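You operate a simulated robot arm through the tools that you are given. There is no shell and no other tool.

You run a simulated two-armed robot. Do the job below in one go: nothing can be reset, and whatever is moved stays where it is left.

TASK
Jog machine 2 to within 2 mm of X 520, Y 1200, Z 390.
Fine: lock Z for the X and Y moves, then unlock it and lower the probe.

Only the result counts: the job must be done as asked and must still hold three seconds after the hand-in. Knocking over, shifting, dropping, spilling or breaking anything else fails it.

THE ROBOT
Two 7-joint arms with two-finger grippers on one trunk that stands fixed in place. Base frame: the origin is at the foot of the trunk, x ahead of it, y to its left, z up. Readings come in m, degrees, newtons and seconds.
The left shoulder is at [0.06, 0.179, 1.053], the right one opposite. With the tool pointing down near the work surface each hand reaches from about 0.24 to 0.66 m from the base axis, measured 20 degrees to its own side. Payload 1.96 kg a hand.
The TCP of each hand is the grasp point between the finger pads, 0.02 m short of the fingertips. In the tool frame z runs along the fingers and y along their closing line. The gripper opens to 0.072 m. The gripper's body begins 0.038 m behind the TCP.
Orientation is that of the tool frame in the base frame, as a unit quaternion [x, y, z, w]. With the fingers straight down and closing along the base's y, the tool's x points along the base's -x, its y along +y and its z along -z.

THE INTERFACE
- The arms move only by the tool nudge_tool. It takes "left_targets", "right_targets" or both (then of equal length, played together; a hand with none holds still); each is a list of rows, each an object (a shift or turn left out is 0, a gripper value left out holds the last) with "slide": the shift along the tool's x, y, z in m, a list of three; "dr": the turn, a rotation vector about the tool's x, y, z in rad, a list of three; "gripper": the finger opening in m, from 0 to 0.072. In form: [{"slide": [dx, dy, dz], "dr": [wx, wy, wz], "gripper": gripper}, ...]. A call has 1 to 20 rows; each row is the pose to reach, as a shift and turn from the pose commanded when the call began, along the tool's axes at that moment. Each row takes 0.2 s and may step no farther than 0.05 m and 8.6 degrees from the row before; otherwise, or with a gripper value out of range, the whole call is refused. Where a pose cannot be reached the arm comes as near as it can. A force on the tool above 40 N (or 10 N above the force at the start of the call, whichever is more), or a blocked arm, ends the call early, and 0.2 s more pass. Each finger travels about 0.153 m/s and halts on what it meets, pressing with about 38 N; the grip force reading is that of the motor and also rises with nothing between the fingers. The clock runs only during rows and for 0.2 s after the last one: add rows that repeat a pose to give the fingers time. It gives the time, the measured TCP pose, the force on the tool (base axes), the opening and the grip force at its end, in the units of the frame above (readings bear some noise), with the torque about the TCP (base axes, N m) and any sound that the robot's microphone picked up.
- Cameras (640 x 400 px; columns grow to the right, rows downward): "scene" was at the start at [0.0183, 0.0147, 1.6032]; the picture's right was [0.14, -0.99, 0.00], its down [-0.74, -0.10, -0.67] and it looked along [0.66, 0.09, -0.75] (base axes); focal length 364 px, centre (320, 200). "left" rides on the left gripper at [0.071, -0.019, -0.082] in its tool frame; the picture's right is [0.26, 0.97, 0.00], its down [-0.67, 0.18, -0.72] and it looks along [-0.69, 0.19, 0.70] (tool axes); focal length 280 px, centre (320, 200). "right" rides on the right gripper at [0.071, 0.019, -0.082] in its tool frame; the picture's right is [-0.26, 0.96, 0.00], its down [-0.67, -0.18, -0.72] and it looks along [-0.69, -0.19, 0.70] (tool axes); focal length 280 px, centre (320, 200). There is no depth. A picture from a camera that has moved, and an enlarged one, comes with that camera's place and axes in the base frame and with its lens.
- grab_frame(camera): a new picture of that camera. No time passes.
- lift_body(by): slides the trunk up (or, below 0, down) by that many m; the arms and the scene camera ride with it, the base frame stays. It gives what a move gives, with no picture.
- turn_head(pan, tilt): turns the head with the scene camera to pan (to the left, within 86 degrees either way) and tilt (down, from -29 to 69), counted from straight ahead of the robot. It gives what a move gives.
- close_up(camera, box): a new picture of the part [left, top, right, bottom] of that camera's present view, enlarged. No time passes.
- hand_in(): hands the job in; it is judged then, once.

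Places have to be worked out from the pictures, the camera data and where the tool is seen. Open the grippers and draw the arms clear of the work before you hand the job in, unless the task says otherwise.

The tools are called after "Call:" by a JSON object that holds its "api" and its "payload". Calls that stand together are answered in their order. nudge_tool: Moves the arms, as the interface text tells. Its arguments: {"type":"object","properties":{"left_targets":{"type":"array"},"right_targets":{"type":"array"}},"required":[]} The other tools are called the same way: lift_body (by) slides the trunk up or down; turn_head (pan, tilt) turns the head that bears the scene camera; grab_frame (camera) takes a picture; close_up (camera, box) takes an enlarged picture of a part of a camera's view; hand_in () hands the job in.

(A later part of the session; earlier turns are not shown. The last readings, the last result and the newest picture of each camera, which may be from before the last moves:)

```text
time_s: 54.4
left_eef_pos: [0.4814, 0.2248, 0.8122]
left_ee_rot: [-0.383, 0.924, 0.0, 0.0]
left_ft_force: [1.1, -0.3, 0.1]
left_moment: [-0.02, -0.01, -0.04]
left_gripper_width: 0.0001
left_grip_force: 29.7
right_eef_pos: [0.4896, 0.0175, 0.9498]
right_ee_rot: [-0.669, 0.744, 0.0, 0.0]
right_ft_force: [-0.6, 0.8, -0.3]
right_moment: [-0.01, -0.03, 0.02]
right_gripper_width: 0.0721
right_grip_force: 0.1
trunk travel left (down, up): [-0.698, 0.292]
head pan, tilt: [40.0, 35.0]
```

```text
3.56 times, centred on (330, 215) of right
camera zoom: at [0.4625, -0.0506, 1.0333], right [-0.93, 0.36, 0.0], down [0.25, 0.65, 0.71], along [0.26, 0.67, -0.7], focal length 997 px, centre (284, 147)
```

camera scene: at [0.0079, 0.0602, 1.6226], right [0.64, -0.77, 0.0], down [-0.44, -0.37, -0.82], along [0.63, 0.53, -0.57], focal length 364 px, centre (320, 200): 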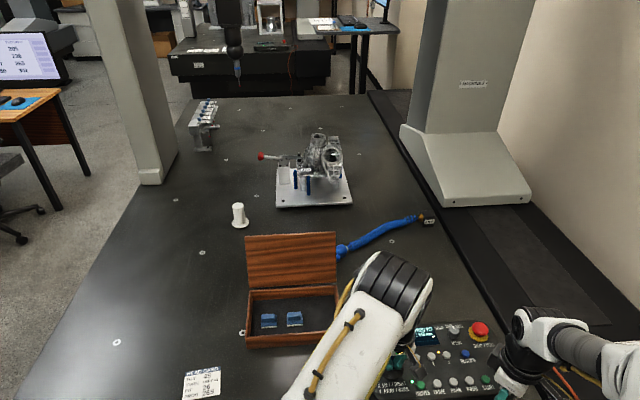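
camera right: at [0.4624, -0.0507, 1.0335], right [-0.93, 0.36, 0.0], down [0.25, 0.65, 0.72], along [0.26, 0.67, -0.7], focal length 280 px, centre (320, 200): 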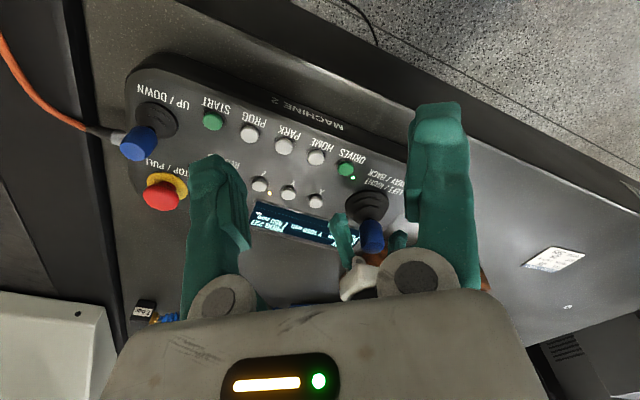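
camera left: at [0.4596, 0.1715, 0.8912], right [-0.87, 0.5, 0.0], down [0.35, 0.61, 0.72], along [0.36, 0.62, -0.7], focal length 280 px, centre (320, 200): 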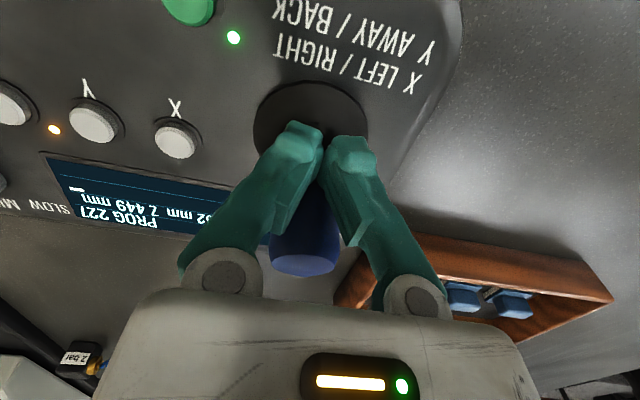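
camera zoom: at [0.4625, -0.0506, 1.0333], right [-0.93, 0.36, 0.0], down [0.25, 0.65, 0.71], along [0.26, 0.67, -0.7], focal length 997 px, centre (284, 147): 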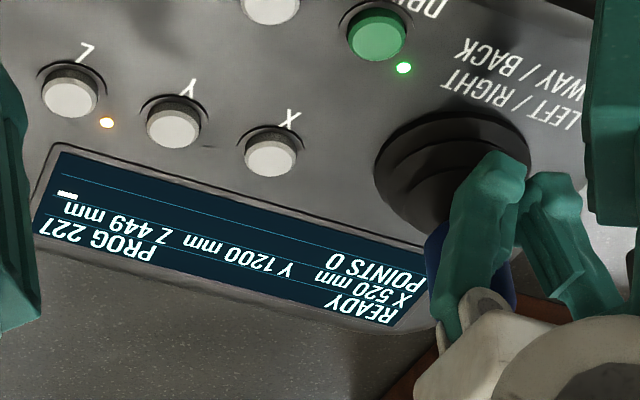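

X 520 and Y 1200 are set, with the stick centred. Now I'll lift the left hand and return it toward the Z button with its yaw back to zero. At the same time the right hand withdraws to a staging pose, yawed 45°, for the UP/DOWN stick.

Call:
{"api": "nudge_tool", "payload": {"left_targets": [{"slide": [0, 0, -0.03]}, {"slide": [0, 0, -0.06]}, {"slide": [0, 0, -0.09]}, {"slide": [0, -0.02, -0.09], "dr": [0, 0, 0.131]}, {"slide": [-0.001, -0.04, -0.09], "dr": [0, 0, 0.262]}, {"slide": [-0.001, -0.06, -0.09], "dr": [0, 0, 0.393]}, {"slide": [-0.002, -0.08, -0.09], "dr": [0, 0, 0.524]}, {"slide": [-0.003, -0.095, -0.09], "dr": [0, 0, 0.655]}, {"slide": [-0.0035, -0.11, -0.09], "dr": [0, 0, 0.785]}, {"slide": [-0.0035, -0.11, -0.09], "dr": [0, 0, 0.785]}], "right_targets": [{"slide": [0.016, 0.006, -0.0054], "dr": [0, 0, 0.0757]}, {"slide": [0.032, 0.012, -0.0108], "dr": [0, 0, 0.1514]}, {"slide": [0.048, 0.018, -0.0162], "dr": [0, 0, 0.2271]}, {"slide": [0.064, 0.024, -0.0216], "dr": [0, 0, 0.3028]}, {"slide": [0.08, 0.03, -0.027], "dr": [0, 0, 0.3785]}, {"slide": [0.096, 0.036, -0.0324], "dr": [0, 0, 0.4542]}, {"slide": [0.112, 0.042, -0.0378], "dr": [0, 0, 0.5299]}, {"slide": [0.128, 0.048, -0.0432], "dr": [0, 0, 0.6056]}, {"slide": [0.144, 0.054, -0.049], "dr": [0, 0, 0.681]}, {"slide": [0.144, 0.054, -0.049], "dr": [0, 0, 0.681]}]}}

Call:
{"api": "grab_frame", "payload": {"camera": "left"}}

Call:
{"api": "grab_frame", "payload": {"camera": "right"}}

Call:
{"api": "grab_frame", "payload": {"camera": "scene"}}

```text
time_s: 56.6
left_eef_pos: [0.5637, 0.1502, 0.8992]
left_ee_rot: [0.001, 1.0, 0.001, 0.0]
left_ft_force: [1.0, -0.9, -0.4]
left_moment: [-0.04, -0.01, 0.02]
left_gripper_width: 0.0002
left_grip_force: 29.6
right_eef_pos: [0.4208, -0.1201, 0.9984]
right_ee_rot: [-0.382, 0.924, -0.001, 0.001]
right_ft_force: [-0.4, -0.5, 0.0]
right_moment: [-0.04, 0.03, -0.03]
right_gripper_width: 0.072
right_grip_force: 0.1
trunk travel left (down, up): [-0.698, 0.292]
head pan, tilt: [40.0, 35.0]
```

```text
taken
camera left: at [0.4928, 0.1296, 0.98], right [-0.26, 0.97, 0.0], down [0.67, 0.18, 0.72], along [0.69, 0.19, -0.7], focal length 280 px, centre (320, 200)
```

left: 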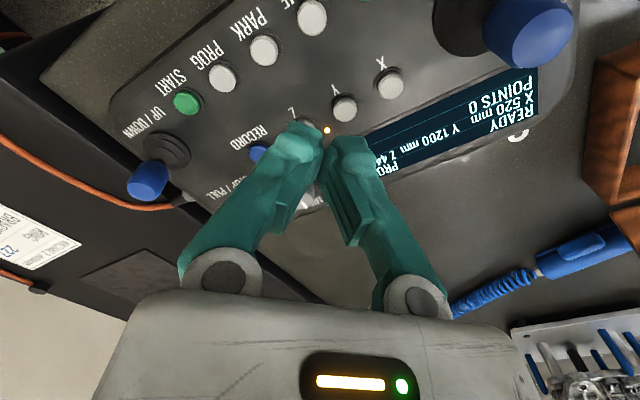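

```text
taken
camera right: at [0.3575, -0.156, 1.0812], right [-0.5, 0.87, 0.0], down [0.61, 0.35, 0.72], along [0.62, 0.35, -0.7], focal length 280 px, centre (320, 200)
```

right: 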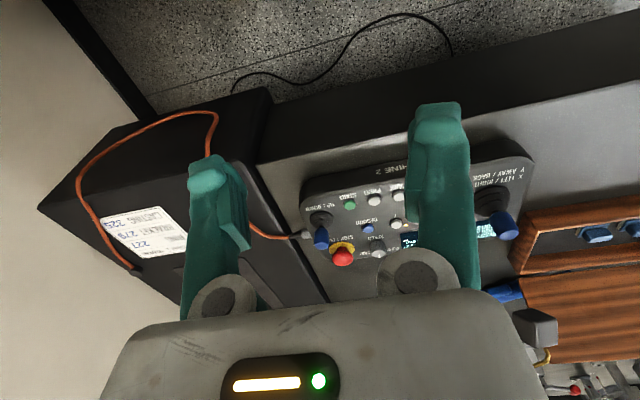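

```text
taken
camera scene: at [0.0081, 0.0609, 1.6225], right [0.64, -0.77, 0.0], down [-0.44, -0.37, -0.82], along [0.63, 0.53, -0.57], focal length 364 px, centre (320, 200)
```

scene: 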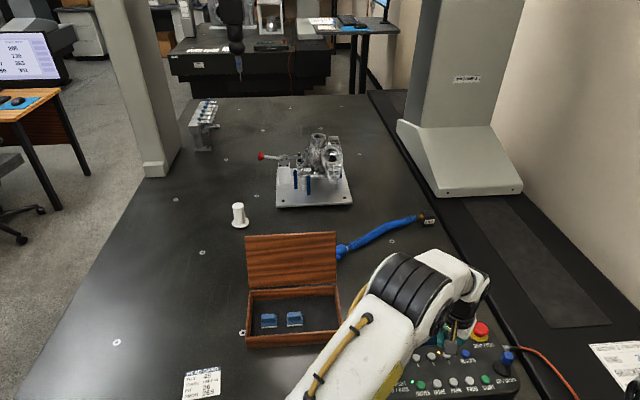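

The left camera shows X 520 and Y 1200 with the Z lamp still lit, and the probe hangs in clear space. I'll tilt the left tool 15° and come to hover over the Z button, where it clicked before.

Call:
{"api": "nudge_tool", "payload": {"left_targets": [{"slide": [0, 0, 0.015], "dr": [0, -0.131, 0]}, {"slide": [-0.012, 0, 0.025], "dr": [0, -0.262, 0]}, {"slide": [-0.03, 0, 0.04], "dr": [0, -0.262, 0]}, {"slide": [-0.045, 0, 0.055], "dr": [0, -0.262, 0]}, {"slide": [-0.0578, -0.0005, 0.075], "dr": [0, -0.262, 0]}, {"slide": [-0.0578, -0.0005, 0.099], "dr": [0, -0.262, 0]}, {"slide": [-0.0578, -0.0005, 0.099], "dr": [0, -0.262, 0]}]}}

Call:
{"api": "grab_frame", "payload": {"camera": "left"}}

```text
time_s: 58.2
left_eef_pos: [0.6204, 0.1492, 0.8023]
left_ee_rot: [0.0, 0.991, 0.0, 0.131]
left_ft_force: [0.6, -0.1, -0.2]
left_moment: [0.0, 0.01, 0.0]
left_gripper_width: 0.0001
left_grip_force: 29.2
right_eef_pos: [0.4214, -0.1196, 0.9985]
right_ee_rot: [-0.383, 0.924, -0.001, 0.0]
right_ft_force: [-0.6, -0.1, 0.3]
right_moment: [0.0, -0.01, -0.01]
right_gripper_width: 0.072
right_grip_force: 0.0
trunk travel left (down, up): [-0.698, 0.292]
head pan, tilt: [40.0, 35.0]
```

```text
taken
camera left: at [0.532, 0.1304, 0.8612], right [-0.25, 0.97, -0.07], down [0.47, 0.18, 0.87], along [0.85, 0.19, -0.5], focal length 280 px, centre (320, 200)
```

left: 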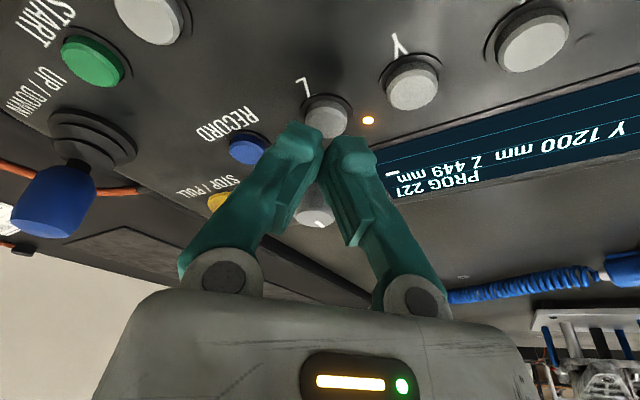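

The fingertip is lined up as before. I'll press down to the height that clicked last time (TCP z ≈ 0.7815).

Call:
{"api": "nudge_tool", "payload": {"left_targets": [{"slide": [0.00155, 0, 0.0058]}, {"slide": [0.0031, 0, 0.0116]}, {"slide": [0.0041, 0, 0.0155]}, {"slide": [0.0048, 0, 0.0179]}, {"slide": [0.0054, 0, 0.02]}, {"slide": [0.0054, 0, 0.02]}]}}

Call:
{"api": "close_up", "payload": {"camera": "left", "box": [160, 40, 640, 240]}}

```text
time_s: 59.6
left_eef_pos: [0.621, 0.1493, 0.7812]
left_ee_rot: [0.0, 0.991, 0.0, 0.133]
left_ft_force: [2.6, 4.3, 9.5]
left_moment: [0.15, 0.0, 0.03]
left_gripper_width: 0.0
left_grip_force: 29.6
right_eef_pos: [0.4208, -0.1195, 0.9988]
right_ee_rot: [-0.383, 0.924, -0.001, 0.0]
right_ft_force: [-0.4, 0.4, 0.4]
right_moment: [0.04, 0.02, 0.02]
right_gripper_width: 0.0718
right_grip_force: 0.1
trunk travel left (down, up): [-0.698, 0.292]
head pan, tilt: [40.0, 35.0]
heard: click
```

```text
1.33 times, centred on (400, 140) of left
camera zoom: at [0.5318, 0.1289, 0.8409], right [-0.25, 0.96, -0.07], down [0.46, 0.18, 0.87], along [0.85, 0.19, -0.49], focal length 374 px, centre (213, 280)
```

zoom: 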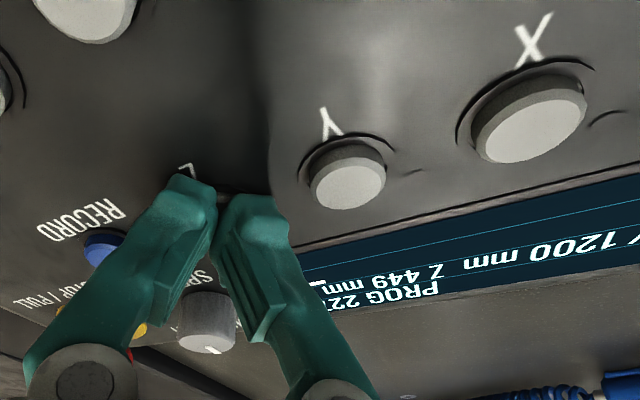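

A click was heard and the orange lamp by Z is off, so Z is unlocked. I'll lift the left hand straight up and withdraw it to the left, clear of the panel.

Call:
{"api": "nudge_tool", "payload": {"left_targets": [{"slide": [-0.0026, 0, -0.0097]}, {"slide": [-0.0104, 0, -0.0386]}, {"slide": [-0.0207, 0, -0.0773]}, {"slide": [-0.0311, 0, -0.1159]}, {"slide": [0.0027, 0.03, -0.125]}, {"slide": [0.0365, 0.06, -0.134], "dr": [0, 0.131, 0]}, {"slide": [0.0703, 0.09, -0.1431], "dr": [0, 0.262, 0]}, {"slide": [0.1041, 0.12, -0.1521], "dr": [0, 0.262, 0]}, {"slide": [0.1331, 0.155, -0.1599], "dr": [0, 0.262, 0]}, {"slide": [0.1331, 0.155, -0.1599], "dr": [0, 0.262, 0]}]}}

Call:
{"api": "close_up", "payload": {"camera": "scene", "box": [340, 290, 540, 400]}}

Call:
{"api": "grab_frame", "payload": {"camera": "left"}}

Call:
{"api": "grab_frame", "payload": {"camera": "right"}}

```text
time_s: 61.8
left_eef_pos: [0.4504, 0.3053, 0.8975]
left_ee_rot: [0.0, 1.0, -0.001, 0.0]
left_ft_force: [0.0, -0.7, -0.6]
left_moment: [-0.01, 0.0, 0.02]
left_gripper_width: 0.0002
left_grip_force: 29.4
right_eef_pos: [0.4218, -0.1198, 0.9988]
right_ee_rot: [-0.383, 0.924, 0.001, 0.0]
right_ft_force: [-0.8, -0.6, 0.2]
right_moment: [0.0, 0.02, 0.0]
right_gripper_width: 0.0721
right_grip_force: 0.1
trunk travel left (down, up): [-0.698, 0.292]
head pan, tilt: [40.0, 35.0]
```

```text
3.20 times, centred on (440, 345) of scene
camera zoom: at [0.0085, 0.0595, 1.6226], right [0.64, -0.77, 0.0], down [-0.44, -0.37, -0.82], along [0.63, 0.53, -0.57], focal length 1164 px, centre (-64, -264)
```

zoom: 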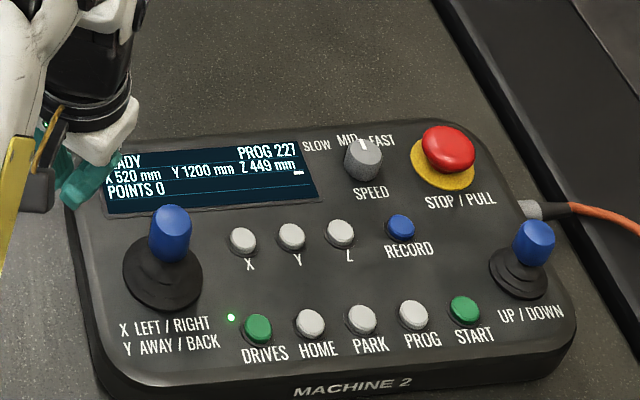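

```text
taken
camera left: at [0.3804, 0.285, 0.978], right [-0.26, 0.97, 0.0], down [0.67, 0.18, 0.72], along [0.69, 0.19, -0.7], focal length 280 px, centre (320, 200)
```

left: 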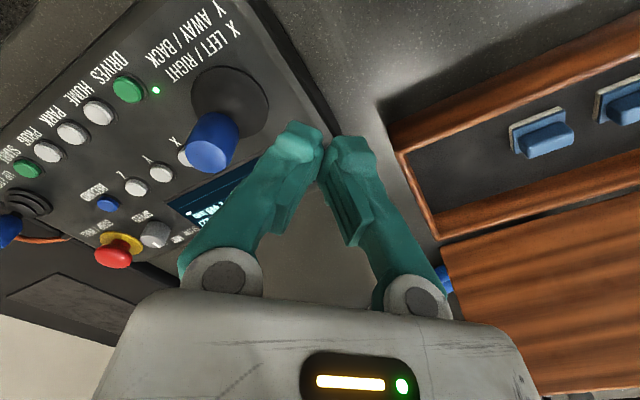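

```text
taken
camera right: at [0.3579, -0.1568, 1.0809], right [-0.5, 0.87, 0.0], down [0.61, 0.35, 0.72], along [0.62, 0.35, -0.7], focal length 280 px, centre (320, 200)
```

right: 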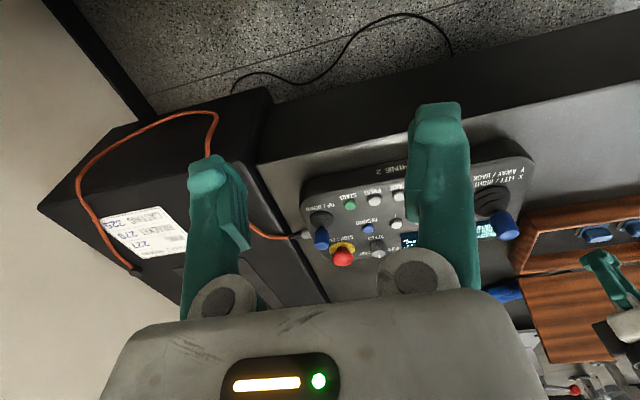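

The whole panel is readable from the head: X 520, Y 1200, Z 449, READY, no lock lamp. The UP/DOWN knob is near (0.681, 0.033), top z ≈ 0.822. I'll bring the closed right fingers, tilted 38° outward, over to hover past its away side, clear of the STOP button.

Call:
{"api": "nudge_tool", "payload": {"right_targets": [{"slide": [-0.0367, -0.0084, 0.0126], "dr": [0, -0.1326, 0], "gripper": 0.0}, {"slide": [-0.0733, -0.0167, 0.0252], "dr": [0, -0.2652, 0], "gripper": 0.0}, {"slide": [-0.11, -0.0251, 0.0378], "dr": [0, -0.3978, 0], "gripper": 0.0}, {"slide": [-0.1466, -0.0335, 0.0504], "dr": [0, -0.5304, 0], "gripper": 0.0}, {"slide": [-0.1833, -0.0418, 0.0631], "dr": [0, -0.663, 0]}, {"slide": [-0.22, -0.0502, 0.0757], "dr": [0, -0.663, 0]}, {"slide": [-0.2566, -0.0586, 0.0883], "dr": [0, -0.663, 0]}, {"slide": [-0.2933, -0.067, 0.1009], "dr": [0, -0.663, 0]}, {"slide": [-0.3299, -0.0753, 0.1135], "dr": [0, -0.663, 0]}, {"slide": [-0.3299, -0.0753, 0.1135], "dr": [0, -0.663, 0]}]}}

Call:
{"api": "close_up", "payload": {"camera": "scene", "box": [340, 280, 560, 400]}}

Call:
{"api": "grab_frame", "payload": {"camera": "right"}}

```text
time_s: 64.0
left_eef_pos: [0.4495, 0.3043, 0.8972]
left_ee_rot: [0.0, 1.0, 0.002, 0.0]
left_ft_force: [0.3, -0.4, -0.6]
left_moment: [-0.03, 0.03, 0.03]
left_gripper_width: 0.0001
left_grip_force: 29.6
right_eef_pos: [0.6976, 0.0558, 0.8901]
right_ee_rot: [-0.362, 0.874, 0.125, 0.301]
right_ft_force: [0.0, -1.3, -0.1]
right_moment: [-0.01, 0.01, 0.01]
right_gripper_width: 0.0
right_grip_force: 29.5
right hand out of reach, approached as far as the arm can: row 9, 10
trunk travel left (down, up): [-0.698, 0.292]
head pan, tilt: [40.0, 35.0]
```

```text
2.91 times, centred on (450, 340) of scene
camera zoom: at [0.0071, 0.059, 1.6226], right [0.64, -0.77, 0.0], down [-0.44, -0.37, -0.82], along [0.63, 0.53, -0.57], focal length 1058 px, centre (-58, -207)
```

zoom: 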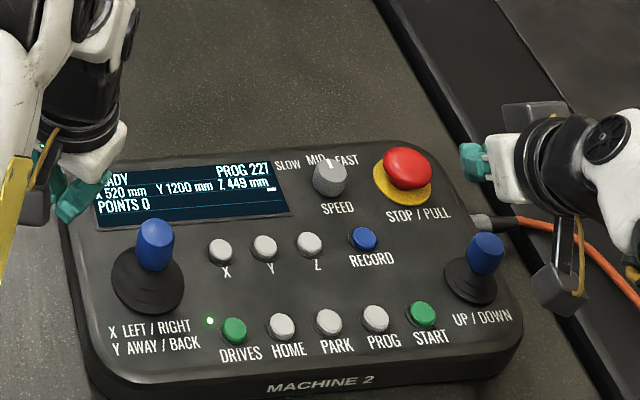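

```text
taken
camera right: at [0.6077, -0.0062, 0.9117], right [-0.54, 0.83, 0.16], down [0.19, -0.06, 0.98], along [0.82, 0.56, -0.13], focal length 280 px, centre (320, 200)
```

right: 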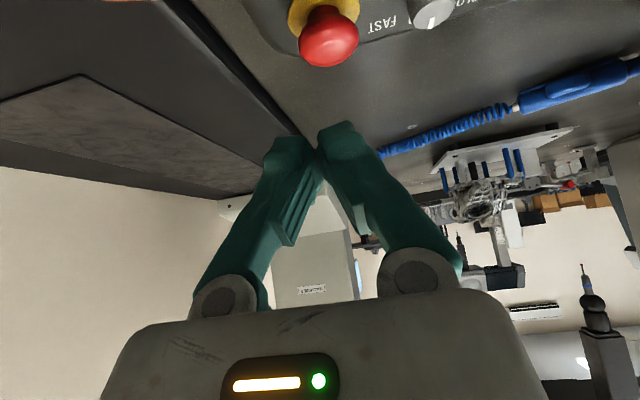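

The display stays readable with the right hand there; the hand stopped about 1 cm short at (0.698, 0.056, 0.890). I'll drop 33 mm, where reach improves, then move forward about 1 cm and check before lowering behind the knob.

Call:
{"api": "nudge_tool", "payload": {"right_targets": [{"slide": [0.0101, 0, 0.013]}, {"slide": [0.0203, 0, 0.026]}, {"slide": [0.0116, -0.004, 0.0328]}, {"slide": [0.0116, -0.004, 0.0328]}]}}

Call:
{"api": "close_up", "payload": {"camera": "scene", "box": [440, 300, 560, 380]}}

Call:
{"api": "grab_frame", "payload": {"camera": "left"}}

```text
time_s: 65.0
left_eef_pos: [0.4509, 0.3054, 0.8972]
left_ee_rot: [0.0, 1.0, 0.0, 0.0]
left_ft_force: [1.1, -0.5, -0.1]
left_moment: [0.02, -0.02, -0.02]
left_gripper_width: 0.0001
left_grip_force: 29.8
right_eef_pos: [0.6892, 0.05, 0.8584]
right_ee_rot: [-0.362, 0.874, 0.124, 0.301]
right_ft_force: [-0.1, 0.2, 0.3]
right_moment: [0.0, -0.01, -0.01]
right_gripper_width: 0.0
right_grip_force: 30.1
right hand out of reach, approached as far as the arm can: row 1, 2, 3, 4
trunk travel left (down, up): [-0.698, 0.292]
head pan, tilt: [40.0, 35.0]
```

```text
5.00 times, centred on (500, 340) of scene
camera zoom: at [0.0081, 0.0603, 1.6226], right [0.64, -0.77, 0.0], down [-0.44, -0.37, -0.82], along [0.63, 0.53, -0.57], focal length 1818 px, centre (-580, -500)
```

zoom: 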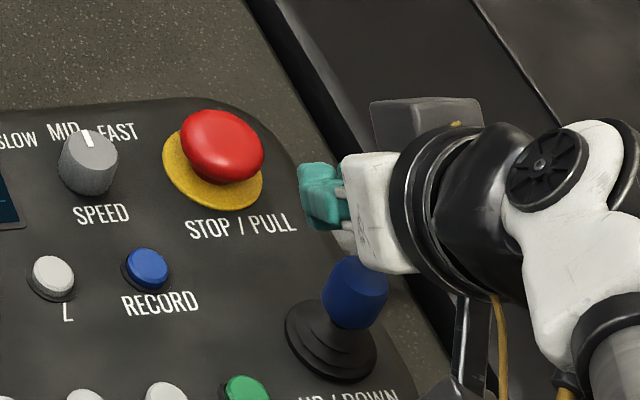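

```text
taken
camera left: at [0.3805, 0.2852, 0.9779], right [-0.26, 0.96, 0.0], down [0.67, 0.18, 0.72], along [0.69, 0.19, -0.7], focal length 280 px, centre (320, 200)
```

left: 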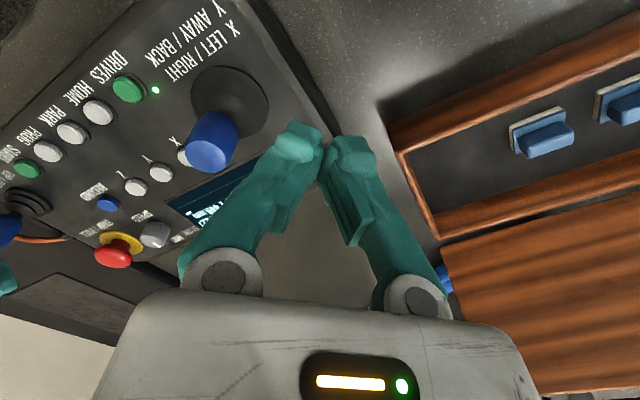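

The right arm's reach shrinks as it descends in this 45°-yaw attitude, now (0.689, 0.050, 0.858), too close to the knob to lower safely. I'll rise, back off slightly, and turn the hand's heading to about 20°, in line with its shoulder, to regain reach.

Call:
{"api": "nudge_tool", "payload": {"right_targets": [{"slide": [-0.0027, 0, -0.0359]}, {"slide": [-0.0027, 0, -0.0359], "dr": [0.0895, 0, 0.1145]}, {"slide": [-0.0027, 0, -0.0359], "dr": [0.179, 0, 0.229]}, {"slide": [-0.0027, 0, -0.0359], "dr": [0.2686, 0, 0.3436]}, {"slide": [-0.0027, 0, -0.0359], "dr": [0.2686, 0, 0.3436]}]}}

Call:
{"api": "grab_frame", "payload": {"camera": "right"}}

```text
time_s: 66.2
left_eef_pos: [0.4496, 0.305, 0.8986]
left_ee_rot: [0.0, 1.0, 0.0, 0.001]
left_ft_force: [-0.2, 0.9, 0.0]
left_moment: [-0.03, -0.01, -0.02]
left_gripper_width: 0.0
left_grip_force: 29.3
right_eef_pos: [0.6905, 0.0437, 0.8892]
right_ee_rot: [-0.163, 0.929, 0.054, 0.326]
right_ft_force: [0.6, -0.7, 0.7]
right_moment: [-0.04, 0.06, -0.02]
right_gripper_width: 0.0
right_grip_force: 29.8
right hand out of reach, approached as far as the arm can: row 1, 2, 3, 4, 5
trunk travel left (down, up): [-0.698, 0.292]
head pan, tilt: [40.0, 35.0]
```

```text
taken
camera right: at [0.5846, 0.0257, 0.9087], right [-0.13, 0.98, 0.16], down [0.14, -0.14, 0.98], along [0.98, 0.15, -0.11], focal length 280 px, centre (320, 200)
```

right: 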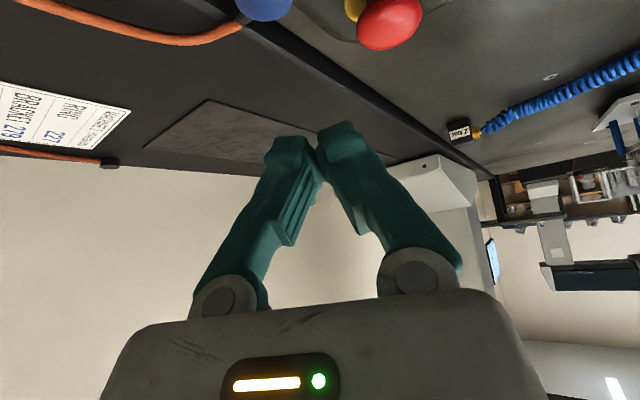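

The readings are ambiguous about where the limit lies, so I'll issue a null move to see whether the present pose is itself taken as reachable.

Call:
{"api": "nudge_tool", "payload": {"right_targets": [{"slide": [0, 0, 0]}, {"slide": [0, 0, 0]}]}}

Call:
{"api": "close_up", "payload": {"camera": "scene", "box": [360, 270, 580, 400]}}

```text
time_s: 66.8
left_eef_pos: [0.4508, 0.3047, 0.8971]
left_ee_rot: [0.0, 1.0, 0.0, -0.001]
left_ft_force: [0.2, -1.0, 0.0]
left_moment: [0.01, -0.03, 0.01]
left_gripper_width: 0.0
left_grip_force: 29.8
right_eef_pos: [0.6902, 0.0432, 0.8861]
right_ee_rot: [-0.164, 0.931, 0.053, 0.322]
right_ft_force: [0.3, -0.1, 0.1]
right_moment: [0.0, 0.0, -0.01]
right_gripper_width: 0.0002
right_grip_force: 29.9
trunk travel left (down, up): [-0.698, 0.292]
head pan, tilt: [40.0, 35.0]
```

```text
2.91 times, centred on (470, 335) of scene
camera zoom: at [0.0077, 0.0603, 1.6226], right [0.64, -0.77, 0.0], down [-0.44, -0.37, -0.82], along [0.63, 0.53, -0.57], focal length 1058 px, centre (-116, -193)
```

zoom: 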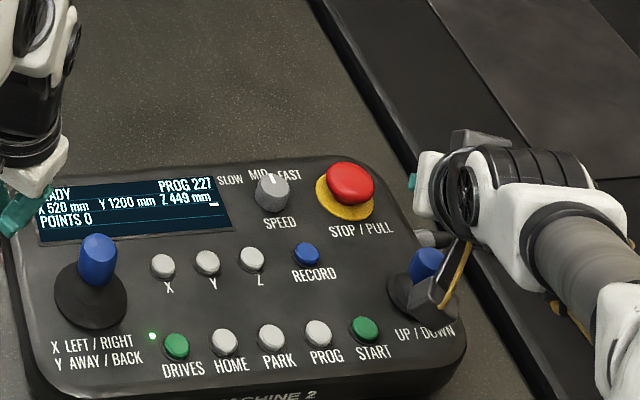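

The null move is accepted, so the hand can hold this attitude. I'll try moving forward about 26 mm and slightly down to z ≈ 0.87, beyond the knob.

Call:
{"api": "nudge_tool", "payload": {"right_targets": [{"slide": [-0.0055, -0.003, 0.0145]}, {"slide": [-0.011, -0.0065, 0.0289]}, {"slide": [-0.011, -0.0065, 0.0289]}]}}

Call:
{"api": "close_up", "payload": {"camera": "scene", "box": [440, 290, 560, 370]}}

```text
time_s: 67.6
left_eef_pos: [0.4488, 0.3049, 0.8979]
left_ee_rot: [0.001, 1.0, 0.0, 0.0]
left_ft_force: [0.2, -0.1, -0.2]
left_moment: [0.0, -0.02, 0.02]
left_gripper_width: 0.0
left_grip_force: 29.5
right_eef_pos: [0.7025, 0.0376, 0.8731]
right_ee_rot: [-0.164, 0.931, 0.056, 0.321]
right_ft_force: [0.2, 0.7, -0.3]
right_moment: [0.01, 0.0, 0.0]
right_gripper_width: 0.0
right_grip_force: 29.5
trunk travel left (down, up): [-0.698, 0.292]
head pan, tilt: [40.0, 35.0]
```

```text
5.00 times, centred on (500, 330) of scene
camera zoom: at [0.0071, 0.0604, 1.6226], right [0.64, -0.77, 0.0], down [-0.44, -0.37, -0.82], along [0.63, 0.53, -0.57], focal length 1818 px, centre (-580, -450)
```

zoom: 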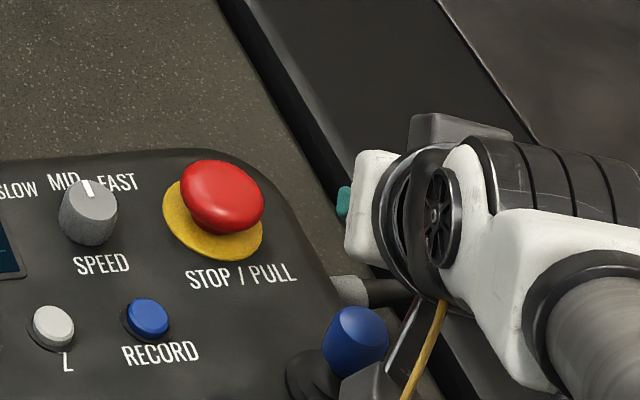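

The hand is now at (0.7025, 0.038, 0.873), agreeing with the command. I'll go on to about (0.717, 0.046, 0.855), still above the knob top.

Call:
{"api": "nudge_tool", "payload": {"right_targets": [{"slide": [-0.0012, 0.0013, 0.0118]}, {"slide": [-0.0024, 0.0026, 0.0235]}, {"slide": [-0.0024, 0.0026, 0.0235]}]}}

Call:
{"api": "close_up", "payload": {"camera": "scene", "box": [440, 290, 560, 370]}}

Call:
{"api": "grab_frame", "payload": {"camera": "right"}}

```text
time_s: 68.4
left_eef_pos: [0.45, 0.3059, 0.897]
left_ee_rot: [0.0, 1.0, -0.001, 0.0]
left_ft_force: [0.6, -0.5, -0.5]
left_moment: [-0.01, 0.0, -0.02]
left_gripper_width: 0.0
left_grip_force: 29.8
right_eef_pos: [0.7092, 0.0422, 0.8635]
right_ee_rot: [-0.164, 0.931, 0.056, 0.321]
right_ft_force: [-0.4, 0.2, -0.3]
right_moment: [0.04, 0.0, 0.01]
right_gripper_width: 0.0
right_grip_force: 29.5
right hand out of reach, approached as far as the arm can: row 2, 3
trunk travel left (down, up): [-0.698, 0.292]
head pan, tilt: [40.0, 35.0]
```

```text
5.00 times, centred on (500, 330) of scene
camera zoom: at [0.0084, 0.0607, 1.6226], right [0.64, -0.77, 0.0], down [-0.44, -0.37, -0.82], along [0.63, 0.53, -0.57], focal length 1818 px, centre (-580, -450)
```

zoom: 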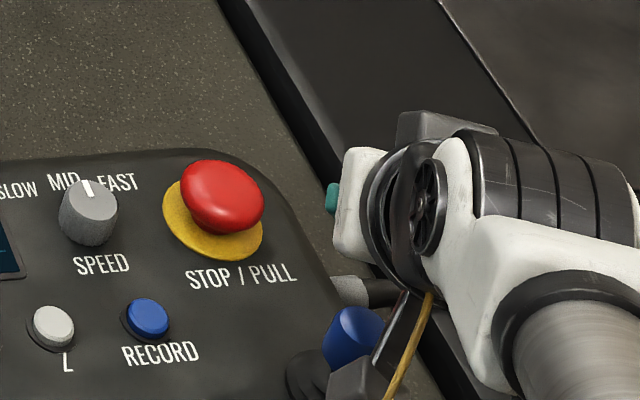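

```text
taken
camera right: at [0.6028, 0.024, 0.8848], right [-0.14, 0.98, 0.16], down [0.15, -0.14, 0.98], along [0.98, 0.16, -0.13], focal length 280 px, centre (320, 200)
```

right: 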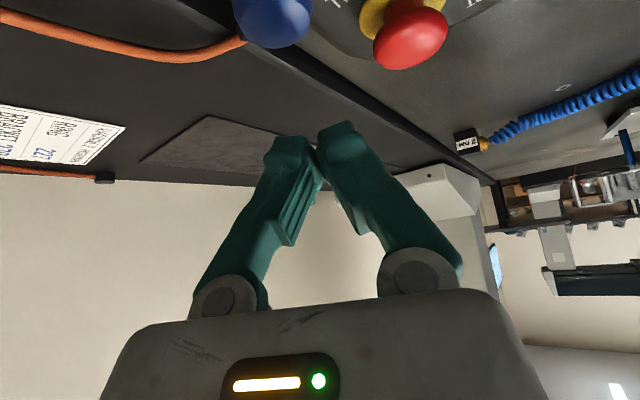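

This attitude stops at (0.709, 0.042, 0.8635), a little short of what I need. A steeper tilt of about 50° pulls the wrist inward and should give the reach, so I'll add 12° of tilt here with the TCP held.

Call:
{"api": "nudge_tool", "payload": {"right_targets": [{"slide": [0, 0, 0], "dr": [0, -0.105, 0]}, {"slide": [0, 0, 0], "dr": [0, -0.21, 0]}, {"slide": [0, 0, 0], "dr": [0, -0.21, 0]}]}}

Call:
{"api": "close_up", "payload": {"camera": "scene", "box": [440, 290, 560, 370]}}

```text
time_s: 69.2
left_eef_pos: [0.4501, 0.3052, 0.8974]
left_ee_rot: [0.0, 1.0, -0.001, 0.0]
left_ft_force: [-0.4, -0.5, -0.4]
left_moment: [0.04, -0.02, -0.04]
left_gripper_width: 0.0
left_grip_force: 30.0
right_eef_pos: [0.7096, 0.0411, 0.8642]
right_ee_rot: [-0.158, 0.892, 0.073, 0.417]
right_ft_force: [0.6, 0.7, -0.2]
right_moment: [0.03, -0.03, 0.0]
right_gripper_width: 0.0002
right_grip_force: 29.7
trunk travel left (down, up): [-0.698, 0.292]
head pan, tilt: [40.0, 35.0]
```

```text
5.00 times, centred on (500, 330) of scene
camera zoom: at [0.0081, 0.0603, 1.6226], right [0.64, -0.77, 0.0], down [-0.44, -0.37, -0.82], along [0.63, 0.53, -0.57], focal length 1818 px, centre (-580, -450)
```

zoom: 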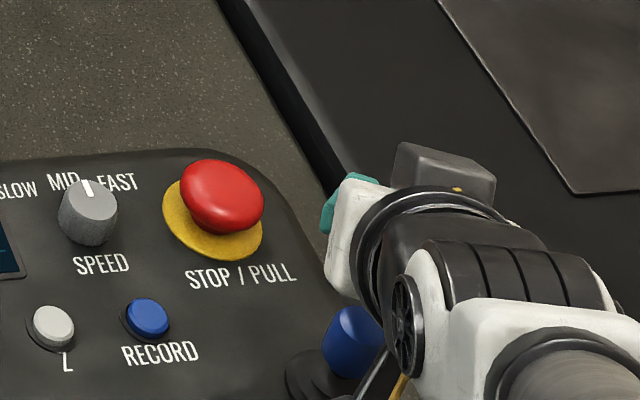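

The 50° tilt is reached at (0.710, 0.041, 0.864) with no warning. I'll lower the fingertips behind the knob, with about 15 mm of computed gap, to TCP z ≈ 0.828.

Call:
{"api": "nudge_tool", "payload": {"right_targets": [{"slide": [0.0085, 0.0007, 0.0086]}, {"slide": [0.017, 0.0014, 0.0171]}, {"slide": [0.0254, 0.002, 0.0257]}, {"slide": [0.0254, 0.002, 0.0257]}]}}

Call:
{"api": "close_up", "payload": {"camera": "scene", "box": [380, 280, 560, 390]}}

Call:
{"api": "grab_frame", "payload": {"camera": "right"}}

Call:
{"api": "grab_frame", "payload": {"camera": "left"}}

```text
time_s: 70.2
left_eef_pos: [0.4501, 0.3047, 0.8972]
left_ee_rot: [0.0, 1.0, 0.0, 0.0]
left_ft_force: [0.7, -0.3, -0.2]
left_moment: [0.0, 0.01, -0.03]
left_gripper_width: 0.0
left_grip_force: 29.4
right_eef_pos: [0.7105, 0.0446, 0.8268]
right_ee_rot: [-0.157, 0.892, 0.073, 0.417]
right_ft_force: [-0.1, 0.2, 0.2]
right_moment: [0.0, -0.02, 0.0]
right_gripper_width: 0.0001
right_grip_force: 29.9
trunk travel left (down, up): [-0.698, 0.292]
head pan, tilt: [40.0, 35.0]
```

```text
3.56 times, centred on (470, 335) of scene
camera zoom: at [0.0079, 0.0605, 1.6226], right [0.64, -0.77, 0.0], down [-0.44, -0.37, -0.82], along [0.63, 0.53, -0.57], focal length 1293 px, centre (-213, -280)
```

zoom: 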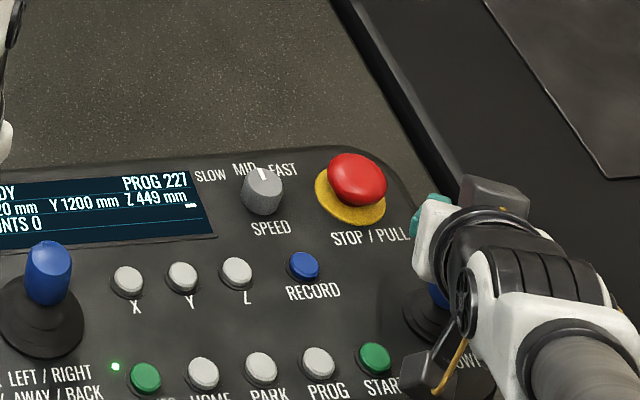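

```text
taken
camera right: at [0.6016, 0.0254, 0.8253], right [-0.17, 0.96, 0.2], down [-0.05, -0.21, 0.98], along [0.98, 0.16, 0.08], focal length 280 px, centre (320, 200)
```

right: 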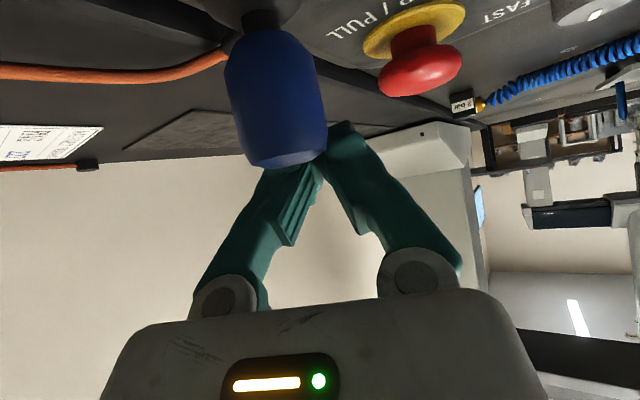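

```text
taken
camera left: at [0.3804, 0.2853, 0.9779], right [-0.26, 0.96, 0.0], down [0.67, 0.18, 0.72], along [0.69, 0.19, -0.7], focal length 280 px, centre (320, 200)
```

left: 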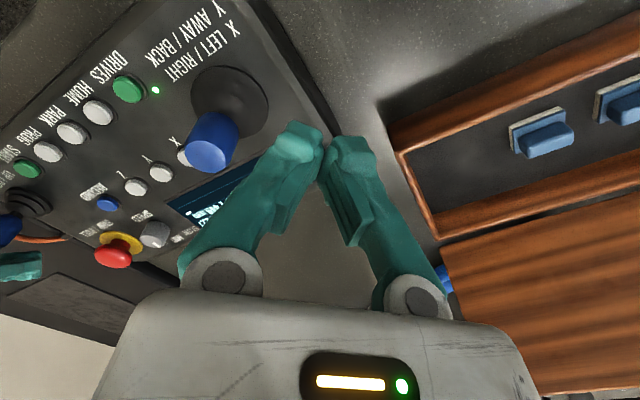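

The fingertips are behind the knob with a gap and no contact force, and the display reads X 520, Y 1200, Z 449. I'll draw the hand back toward the knob to about first contact.

Call:
{"api": "nudge_tool", "payload": {"right_targets": [{"slide": [0.0039, -0.0015, -0.0046]}, {"slide": [0.0077, -0.003, -0.0092]}, {"slide": [0.0106, -0.005, -0.0127]}]}}

Call:
{"api": "close_up", "payload": {"camera": "scene", "box": [380, 280, 560, 390]}}

Call:
{"api": "grab_frame", "payload": {"camera": "right"}}

```text
time_s: 71.0
left_eef_pos: [0.45, 0.3051, 0.8973]
left_ee_rot: [0.0, 1.0, 0.0, 0.0]
left_ft_force: [0.3, 0.0, -0.1]
left_moment: [-0.02, 0.02, 0.01]
left_gripper_width: 0.0
left_grip_force: 29.5
right_eef_pos: [0.6963, 0.0353, 0.8272]
right_ee_rot: [-0.158, 0.892, 0.073, 0.417]
right_ft_force: [0.2, 0.3, -0.8]
right_moment: [-0.04, 0.02, 0.0]
right_gripper_width: 0.0
right_grip_force: 29.8
trunk travel left (down, up): [-0.698, 0.292]
head pan, tilt: [40.0, 35.0]
```

```text
3.56 times, centred on (470, 335) of scene
camera zoom: at [0.008, 0.0604, 1.6226], right [0.64, -0.77, 0.0], down [-0.44, -0.37, -0.82], along [0.63, 0.53, -0.57], focal length 1293 px, centre (-213, -280)
```

zoom: 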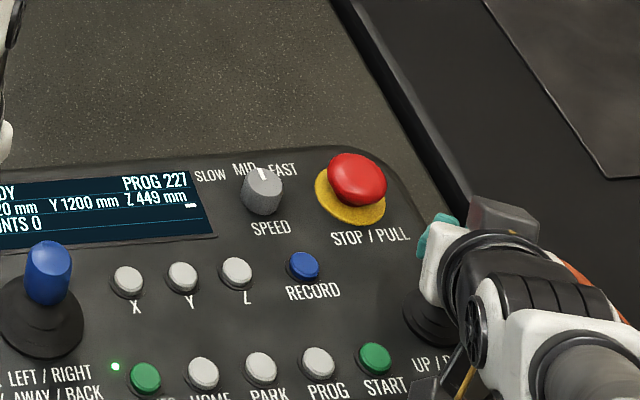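

```text
taken
camera right: at [0.5881, 0.0162, 0.8255], right [-0.17, 0.96, 0.2], down [-0.05, -0.21, 0.98], along [0.98, 0.16, 0.08], focal length 280 px, centre (320, 200)
```

right: 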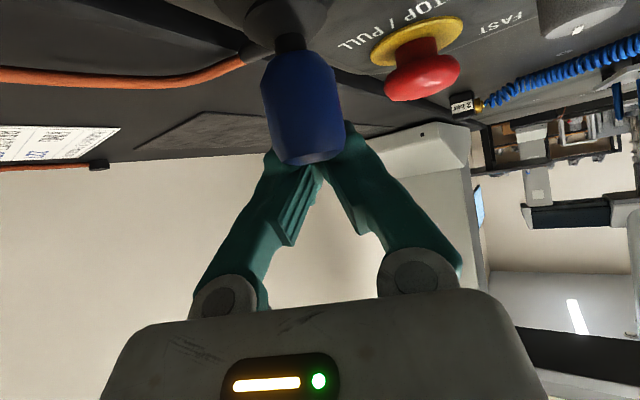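

The knob is now centred in front of the fingertips with contact just beginning. I'll pull back toward the operator in small steps and watch Z.

Call:
{"api": "nudge_tool", "payload": {"right_targets": [{"slide": [0.0023, -0.0017, -0.0028]}, {"slide": [0.0047, -0.0034, -0.0056]}]}}

Call:
{"api": "close_up", "payload": {"camera": "scene", "box": [380, 280, 560, 390]}}

Call:
{"api": "grab_frame", "payload": {"camera": "right"}}

```text
time_s: 71.6
left_eef_pos: [0.4497, 0.3064, 0.8969]
left_ee_rot: [0.0, 1.0, -0.001, 0.0]
left_ft_force: [-0.2, 0.2, 0.2]
left_moment: [-0.01, -0.01, 0.0]
left_gripper_width: 0.0
left_grip_force: 29.4
right_eef_pos: [0.6926, 0.0304, 0.828]
right_ee_rot: [-0.157, 0.892, 0.073, 0.417]
right_ft_force: [0.6, 1.1, 0.8]
right_moment: [-0.03, 0.01, 0.02]
right_gripper_width: 0.0
right_grip_force: 29.5
trunk travel left (down, up): [-0.698, 0.292]
head pan, tilt: [40.0, 35.0]
```

```text
3.56 times, centred on (470, 335) of scene
camera zoom: at [0.008, 0.0605, 1.6226], right [0.64, -0.77, 0.0], down [-0.44, -0.37, -0.82], along [0.63, 0.53, -0.57], focal length 1293 px, centre (-213, -280)
```

zoom: 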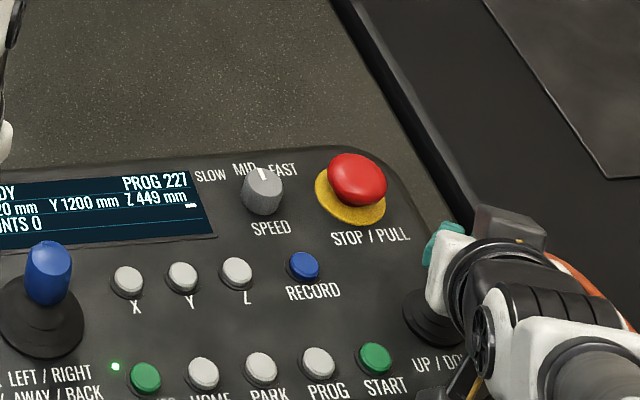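

```text
taken
camera right: at [0.5839, 0.0115, 0.8259], right [-0.17, 0.96, 0.2], down [-0.05, -0.21, 0.98], along [0.98, 0.16, 0.08], focal length 280 px, centre (320, 200)
```

right: 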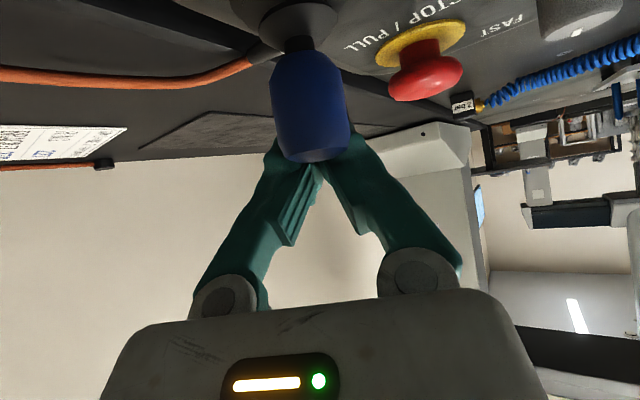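

Contact is light and Z is unchanged at 449, still within the dead band. I'll pull another 6 mm back.

Call:
{"api": "nudge_tool", "payload": {"right_targets": [{"slide": [0.0017, -0.001, -0.0021]}, {"slide": [0.0035, -0.002, -0.0042]}]}}

Call:
{"api": "close_up", "payload": {"camera": "scene", "box": [380, 280, 560, 390]}}

Call:
{"api": "grab_frame", "payload": {"camera": "right"}}

```text
time_s: 72.2
left_eef_pos: [0.4503, 0.305, 0.8976]
left_ee_rot: [0.0, 1.0, 0.0, 0.0]
left_ft_force: [0.0, -0.1, -0.2]
left_moment: [-0.03, 0.02, -0.02]
left_gripper_width: 0.0
left_grip_force: 29.3
right_eef_pos: [0.686, 0.0253, 0.8279]
right_ee_rot: [-0.157, 0.893, 0.073, 0.416]
right_ft_force: [1.4, 0.4, 0.2]
right_moment: [0.0, -0.01, 0.01]
right_gripper_width: 0.0001
right_grip_force: 29.6
trunk travel left (down, up): [-0.698, 0.292]
head pan, tilt: [40.0, 35.0]
```

```text
3.56 times, centred on (470, 335) of scene
camera zoom: at [0.0082, 0.0606, 1.6226], right [0.64, -0.77, 0.0], down [-0.44, -0.37, -0.82], along [0.63, 0.53, -0.57], focal length 1293 px, centre (-213, -280)
```

zoom: 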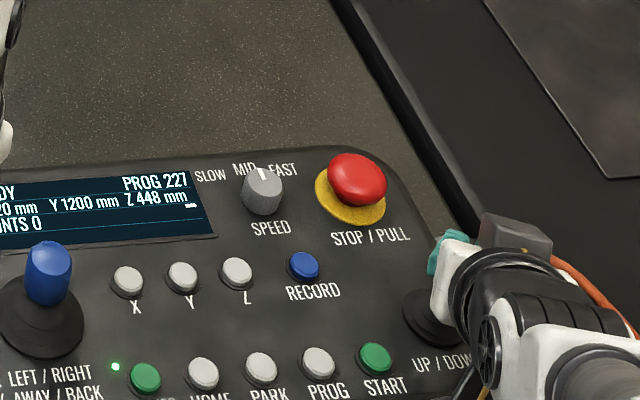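

```text
taken
camera right: at [0.579, 0.0071, 0.8266], right [-0.17, 0.96, 0.2], down [-0.05, -0.21, 0.98], along [0.98, 0.16, 0.08], focal length 280 px, centre (320, 200)
```

right: 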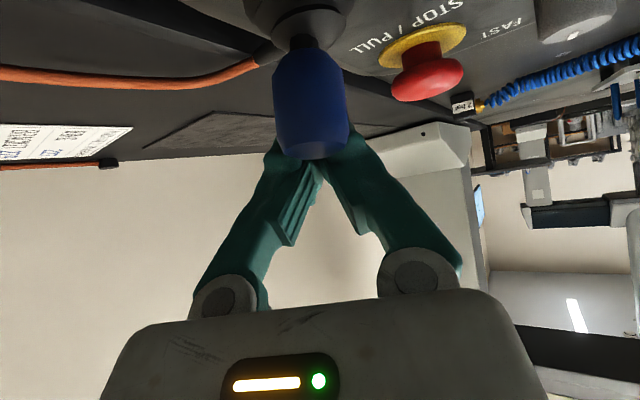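

Z reads 448, so pulling back lowers the probe. I'll hold here for 4 rows to see the rate.

Call:
{"api": "nudge_tool", "payload": {"right_targets": [{"slide": [0, 0, 0]}, {"slide": [0, 0, 0]}, {"slide": [0, 0, 0]}, {"slide": [0, 0, 0]}]}}

Call:
{"api": "close_up", "payload": {"camera": "scene", "box": [350, 290, 470, 370]}}

Call:
{"api": "close_up", "payload": {"camera": "scene", "box": [120, 0, 400, 200]}}

```text
time_s: 73.2
left_eef_pos: [0.4505, 0.3046, 0.898]
left_ee_rot: [0.0, 1.0, 0.0, 0.0]
left_ft_force: [0.7, 0.5, -0.9]
left_moment: [-0.02, -0.04, -0.01]
left_gripper_width: 0.0
left_grip_force: 29.5
right_eef_pos: [0.6879, 0.0263, 0.8278]
right_ee_rot: [-0.157, 0.892, 0.072, 0.417]
right_ft_force: [1.7, 0.5, 2.3]
right_moment: [0.01, 0.01, 0.0]
right_gripper_width: 0.0001
right_grip_force: 29.2
trunk travel left (down, up): [-0.698, 0.292]
head pan, tilt: [40.0, 35.0]
```

```text
5.00 times, centred on (410, 330) of scene
camera zoom: at [0.008, 0.0605, 1.6226], right [0.64, -0.77, 0.0], down [-0.44, -0.37, -0.82], along [0.63, 0.53, -0.57], focal length 1818 px, centre (-130, -450)
```

zoom: 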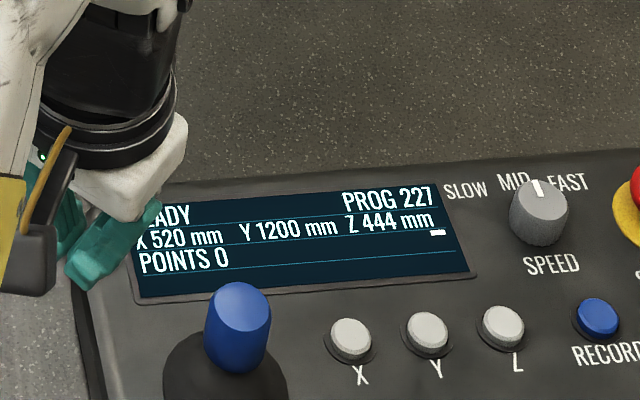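

```text
2.00 times, centred on (260, 100) of scene
camera zoom: at [0.008, 0.0605, 1.6226], right [0.64, -0.77, 0.0], down [-0.44, -0.37, -0.82], along [0.63, 0.53, -0.57], focal length 727 px, centre (440, 400)
```

zoom: 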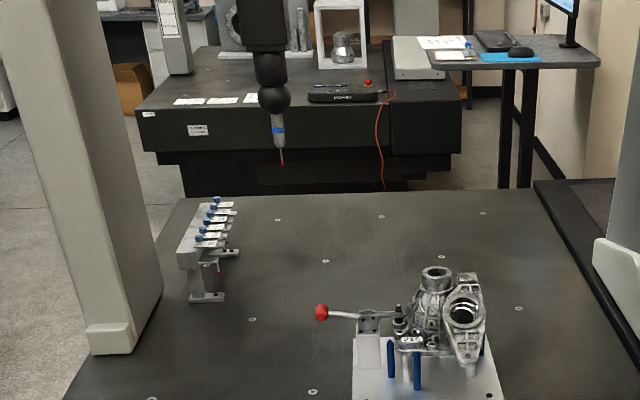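

Z is 444, falling about 4.5 mm/s, with X 520 and Y 1200 steady and clear space under the probe. I'll pull 1.5 mm more for a bit more speed and hold 18 rows.

Call:
{"api": "nudge_tool", "payload": {"right_targets": [{"slide": [0.0009, -0.0006, -0.001]}, {"slide": [0.0009, -0.0006, -0.001]}, {"slide": [0.0009, -0.0006, -0.001]}, {"slide": [0.0009, -0.0006, -0.001]}, {"slide": [0.0009, -0.0006, -0.001]}, {"slide": [0.0009, -0.0006, -0.001]}, {"slide": [0.0009, -0.0006, -0.001]}, {"slide": [0.0009, -0.0006, -0.001]}, {"slide": [0.0009, -0.0006, -0.001]}, {"slide": [0.0009, -0.0006, -0.001]}, {"slide": [0.0009, -0.0006, -0.001]}, {"slide": [0.0009, -0.0006, -0.001]}, {"slide": [0.0009, -0.0006, -0.001]}, {"slide": [0.0009, -0.0006, -0.001]}, {"slide": [0.0009, -0.0006, -0.001]}]}}

Call:
{"api": "close_up", "payload": {"camera": "scene", "box": [350, 290, 470, 370]}}

```text
time_s: 76.4
left_eef_pos: [0.4507, 0.3057, 0.898]
left_ee_rot: [0.0, 1.0, 0.0, 0.001]
left_ft_force: [0.3, -0.4, -1.2]
left_moment: [-0.03, -0.01, -0.01]
left_gripper_width: 0.0001
left_grip_force: 29.6
right_eef_pos: [0.6851, 0.0248, 0.8286]
right_ee_rot: [-0.159, 0.893, 0.073, 0.416]
right_ft_force: [1.4, 1.0, 0.2]
right_moment: [-0.02, -0.01, 0.01]
right_gripper_width: 0.0
right_grip_force: 29.5
trunk travel left (down, up): [-0.698, 0.292]
head pan, tilt: [40.0, 35.0]
```

```text
5.00 times, centred on (410, 330) of scene
camera zoom: at [0.0081, 0.0607, 1.6226], right [0.64, -0.77, 0.0], down [-0.44, -0.37, -0.82], along [0.63, 0.53, -0.57], focal length 1818 px, centre (-130, -450)
```

zoom: 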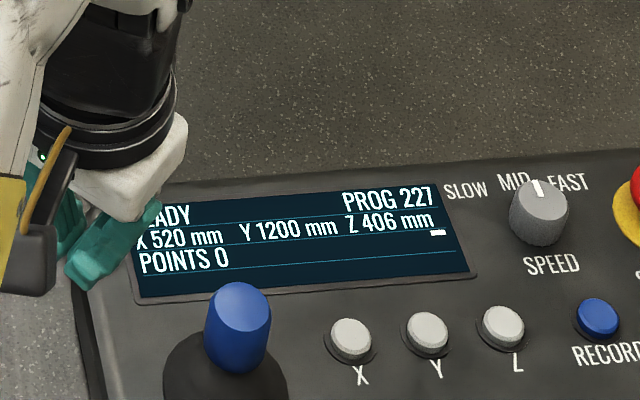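

Z 406 at about 12 mm/s; 16 mm to go. I'll ease back 1.5 mm to the slower rate and hold 5 rows.

Call:
{"api": "nudge_tool", "payload": {"right_targets": [{"slide": [-0.0009, 0.0006, 0.001]}, {"slide": [-0.0009, 0.0006, 0.001]}, {"slide": [-0.0009, 0.0006, 0.001]}, {"slide": [-0.0009, 0.0006, 0.001]}]}}

Call:
{"api": "close_up", "payload": {"camera": "scene", "box": [350, 290, 470, 370]}}

```text
time_s: 77.4
left_eef_pos: [0.4499, 0.3057, 0.8969]
left_ee_rot: [0.0, 1.0, 0.0, 0.0]
left_ft_force: [0.5, 0.6, 0.1]
left_moment: [0.0, 0.03, -0.02]
left_gripper_width: 0.0
left_grip_force: 29.4
right_eef_pos: [0.6862, 0.0245, 0.8277]
right_ee_rot: [-0.157, 0.892, 0.073, 0.417]
right_ft_force: [1.3, 0.4, 2.4]
right_moment: [0.02, 0.01, -0.02]
right_gripper_width: 0.0
right_grip_force: 29.4
trunk travel left (down, up): [-0.698, 0.292]
head pan, tilt: [40.0, 35.0]
```

```text
5.00 times, centred on (410, 330) of scene
camera zoom: at [0.0081, 0.0605, 1.6226], right [0.64, -0.77, 0.0], down [-0.44, -0.37, -0.82], along [0.63, 0.53, -0.57], focal length 1818 px, centre (-130, -450)
```

zoom: 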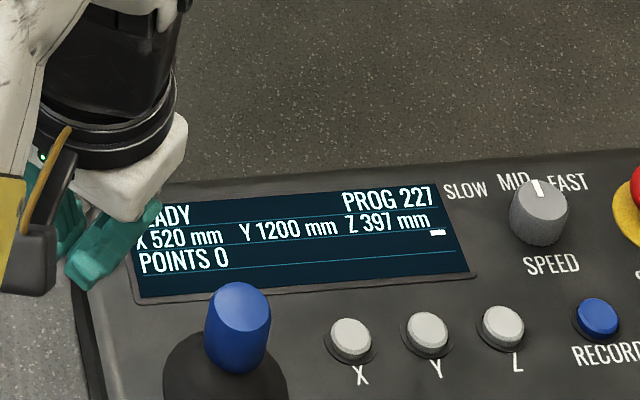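

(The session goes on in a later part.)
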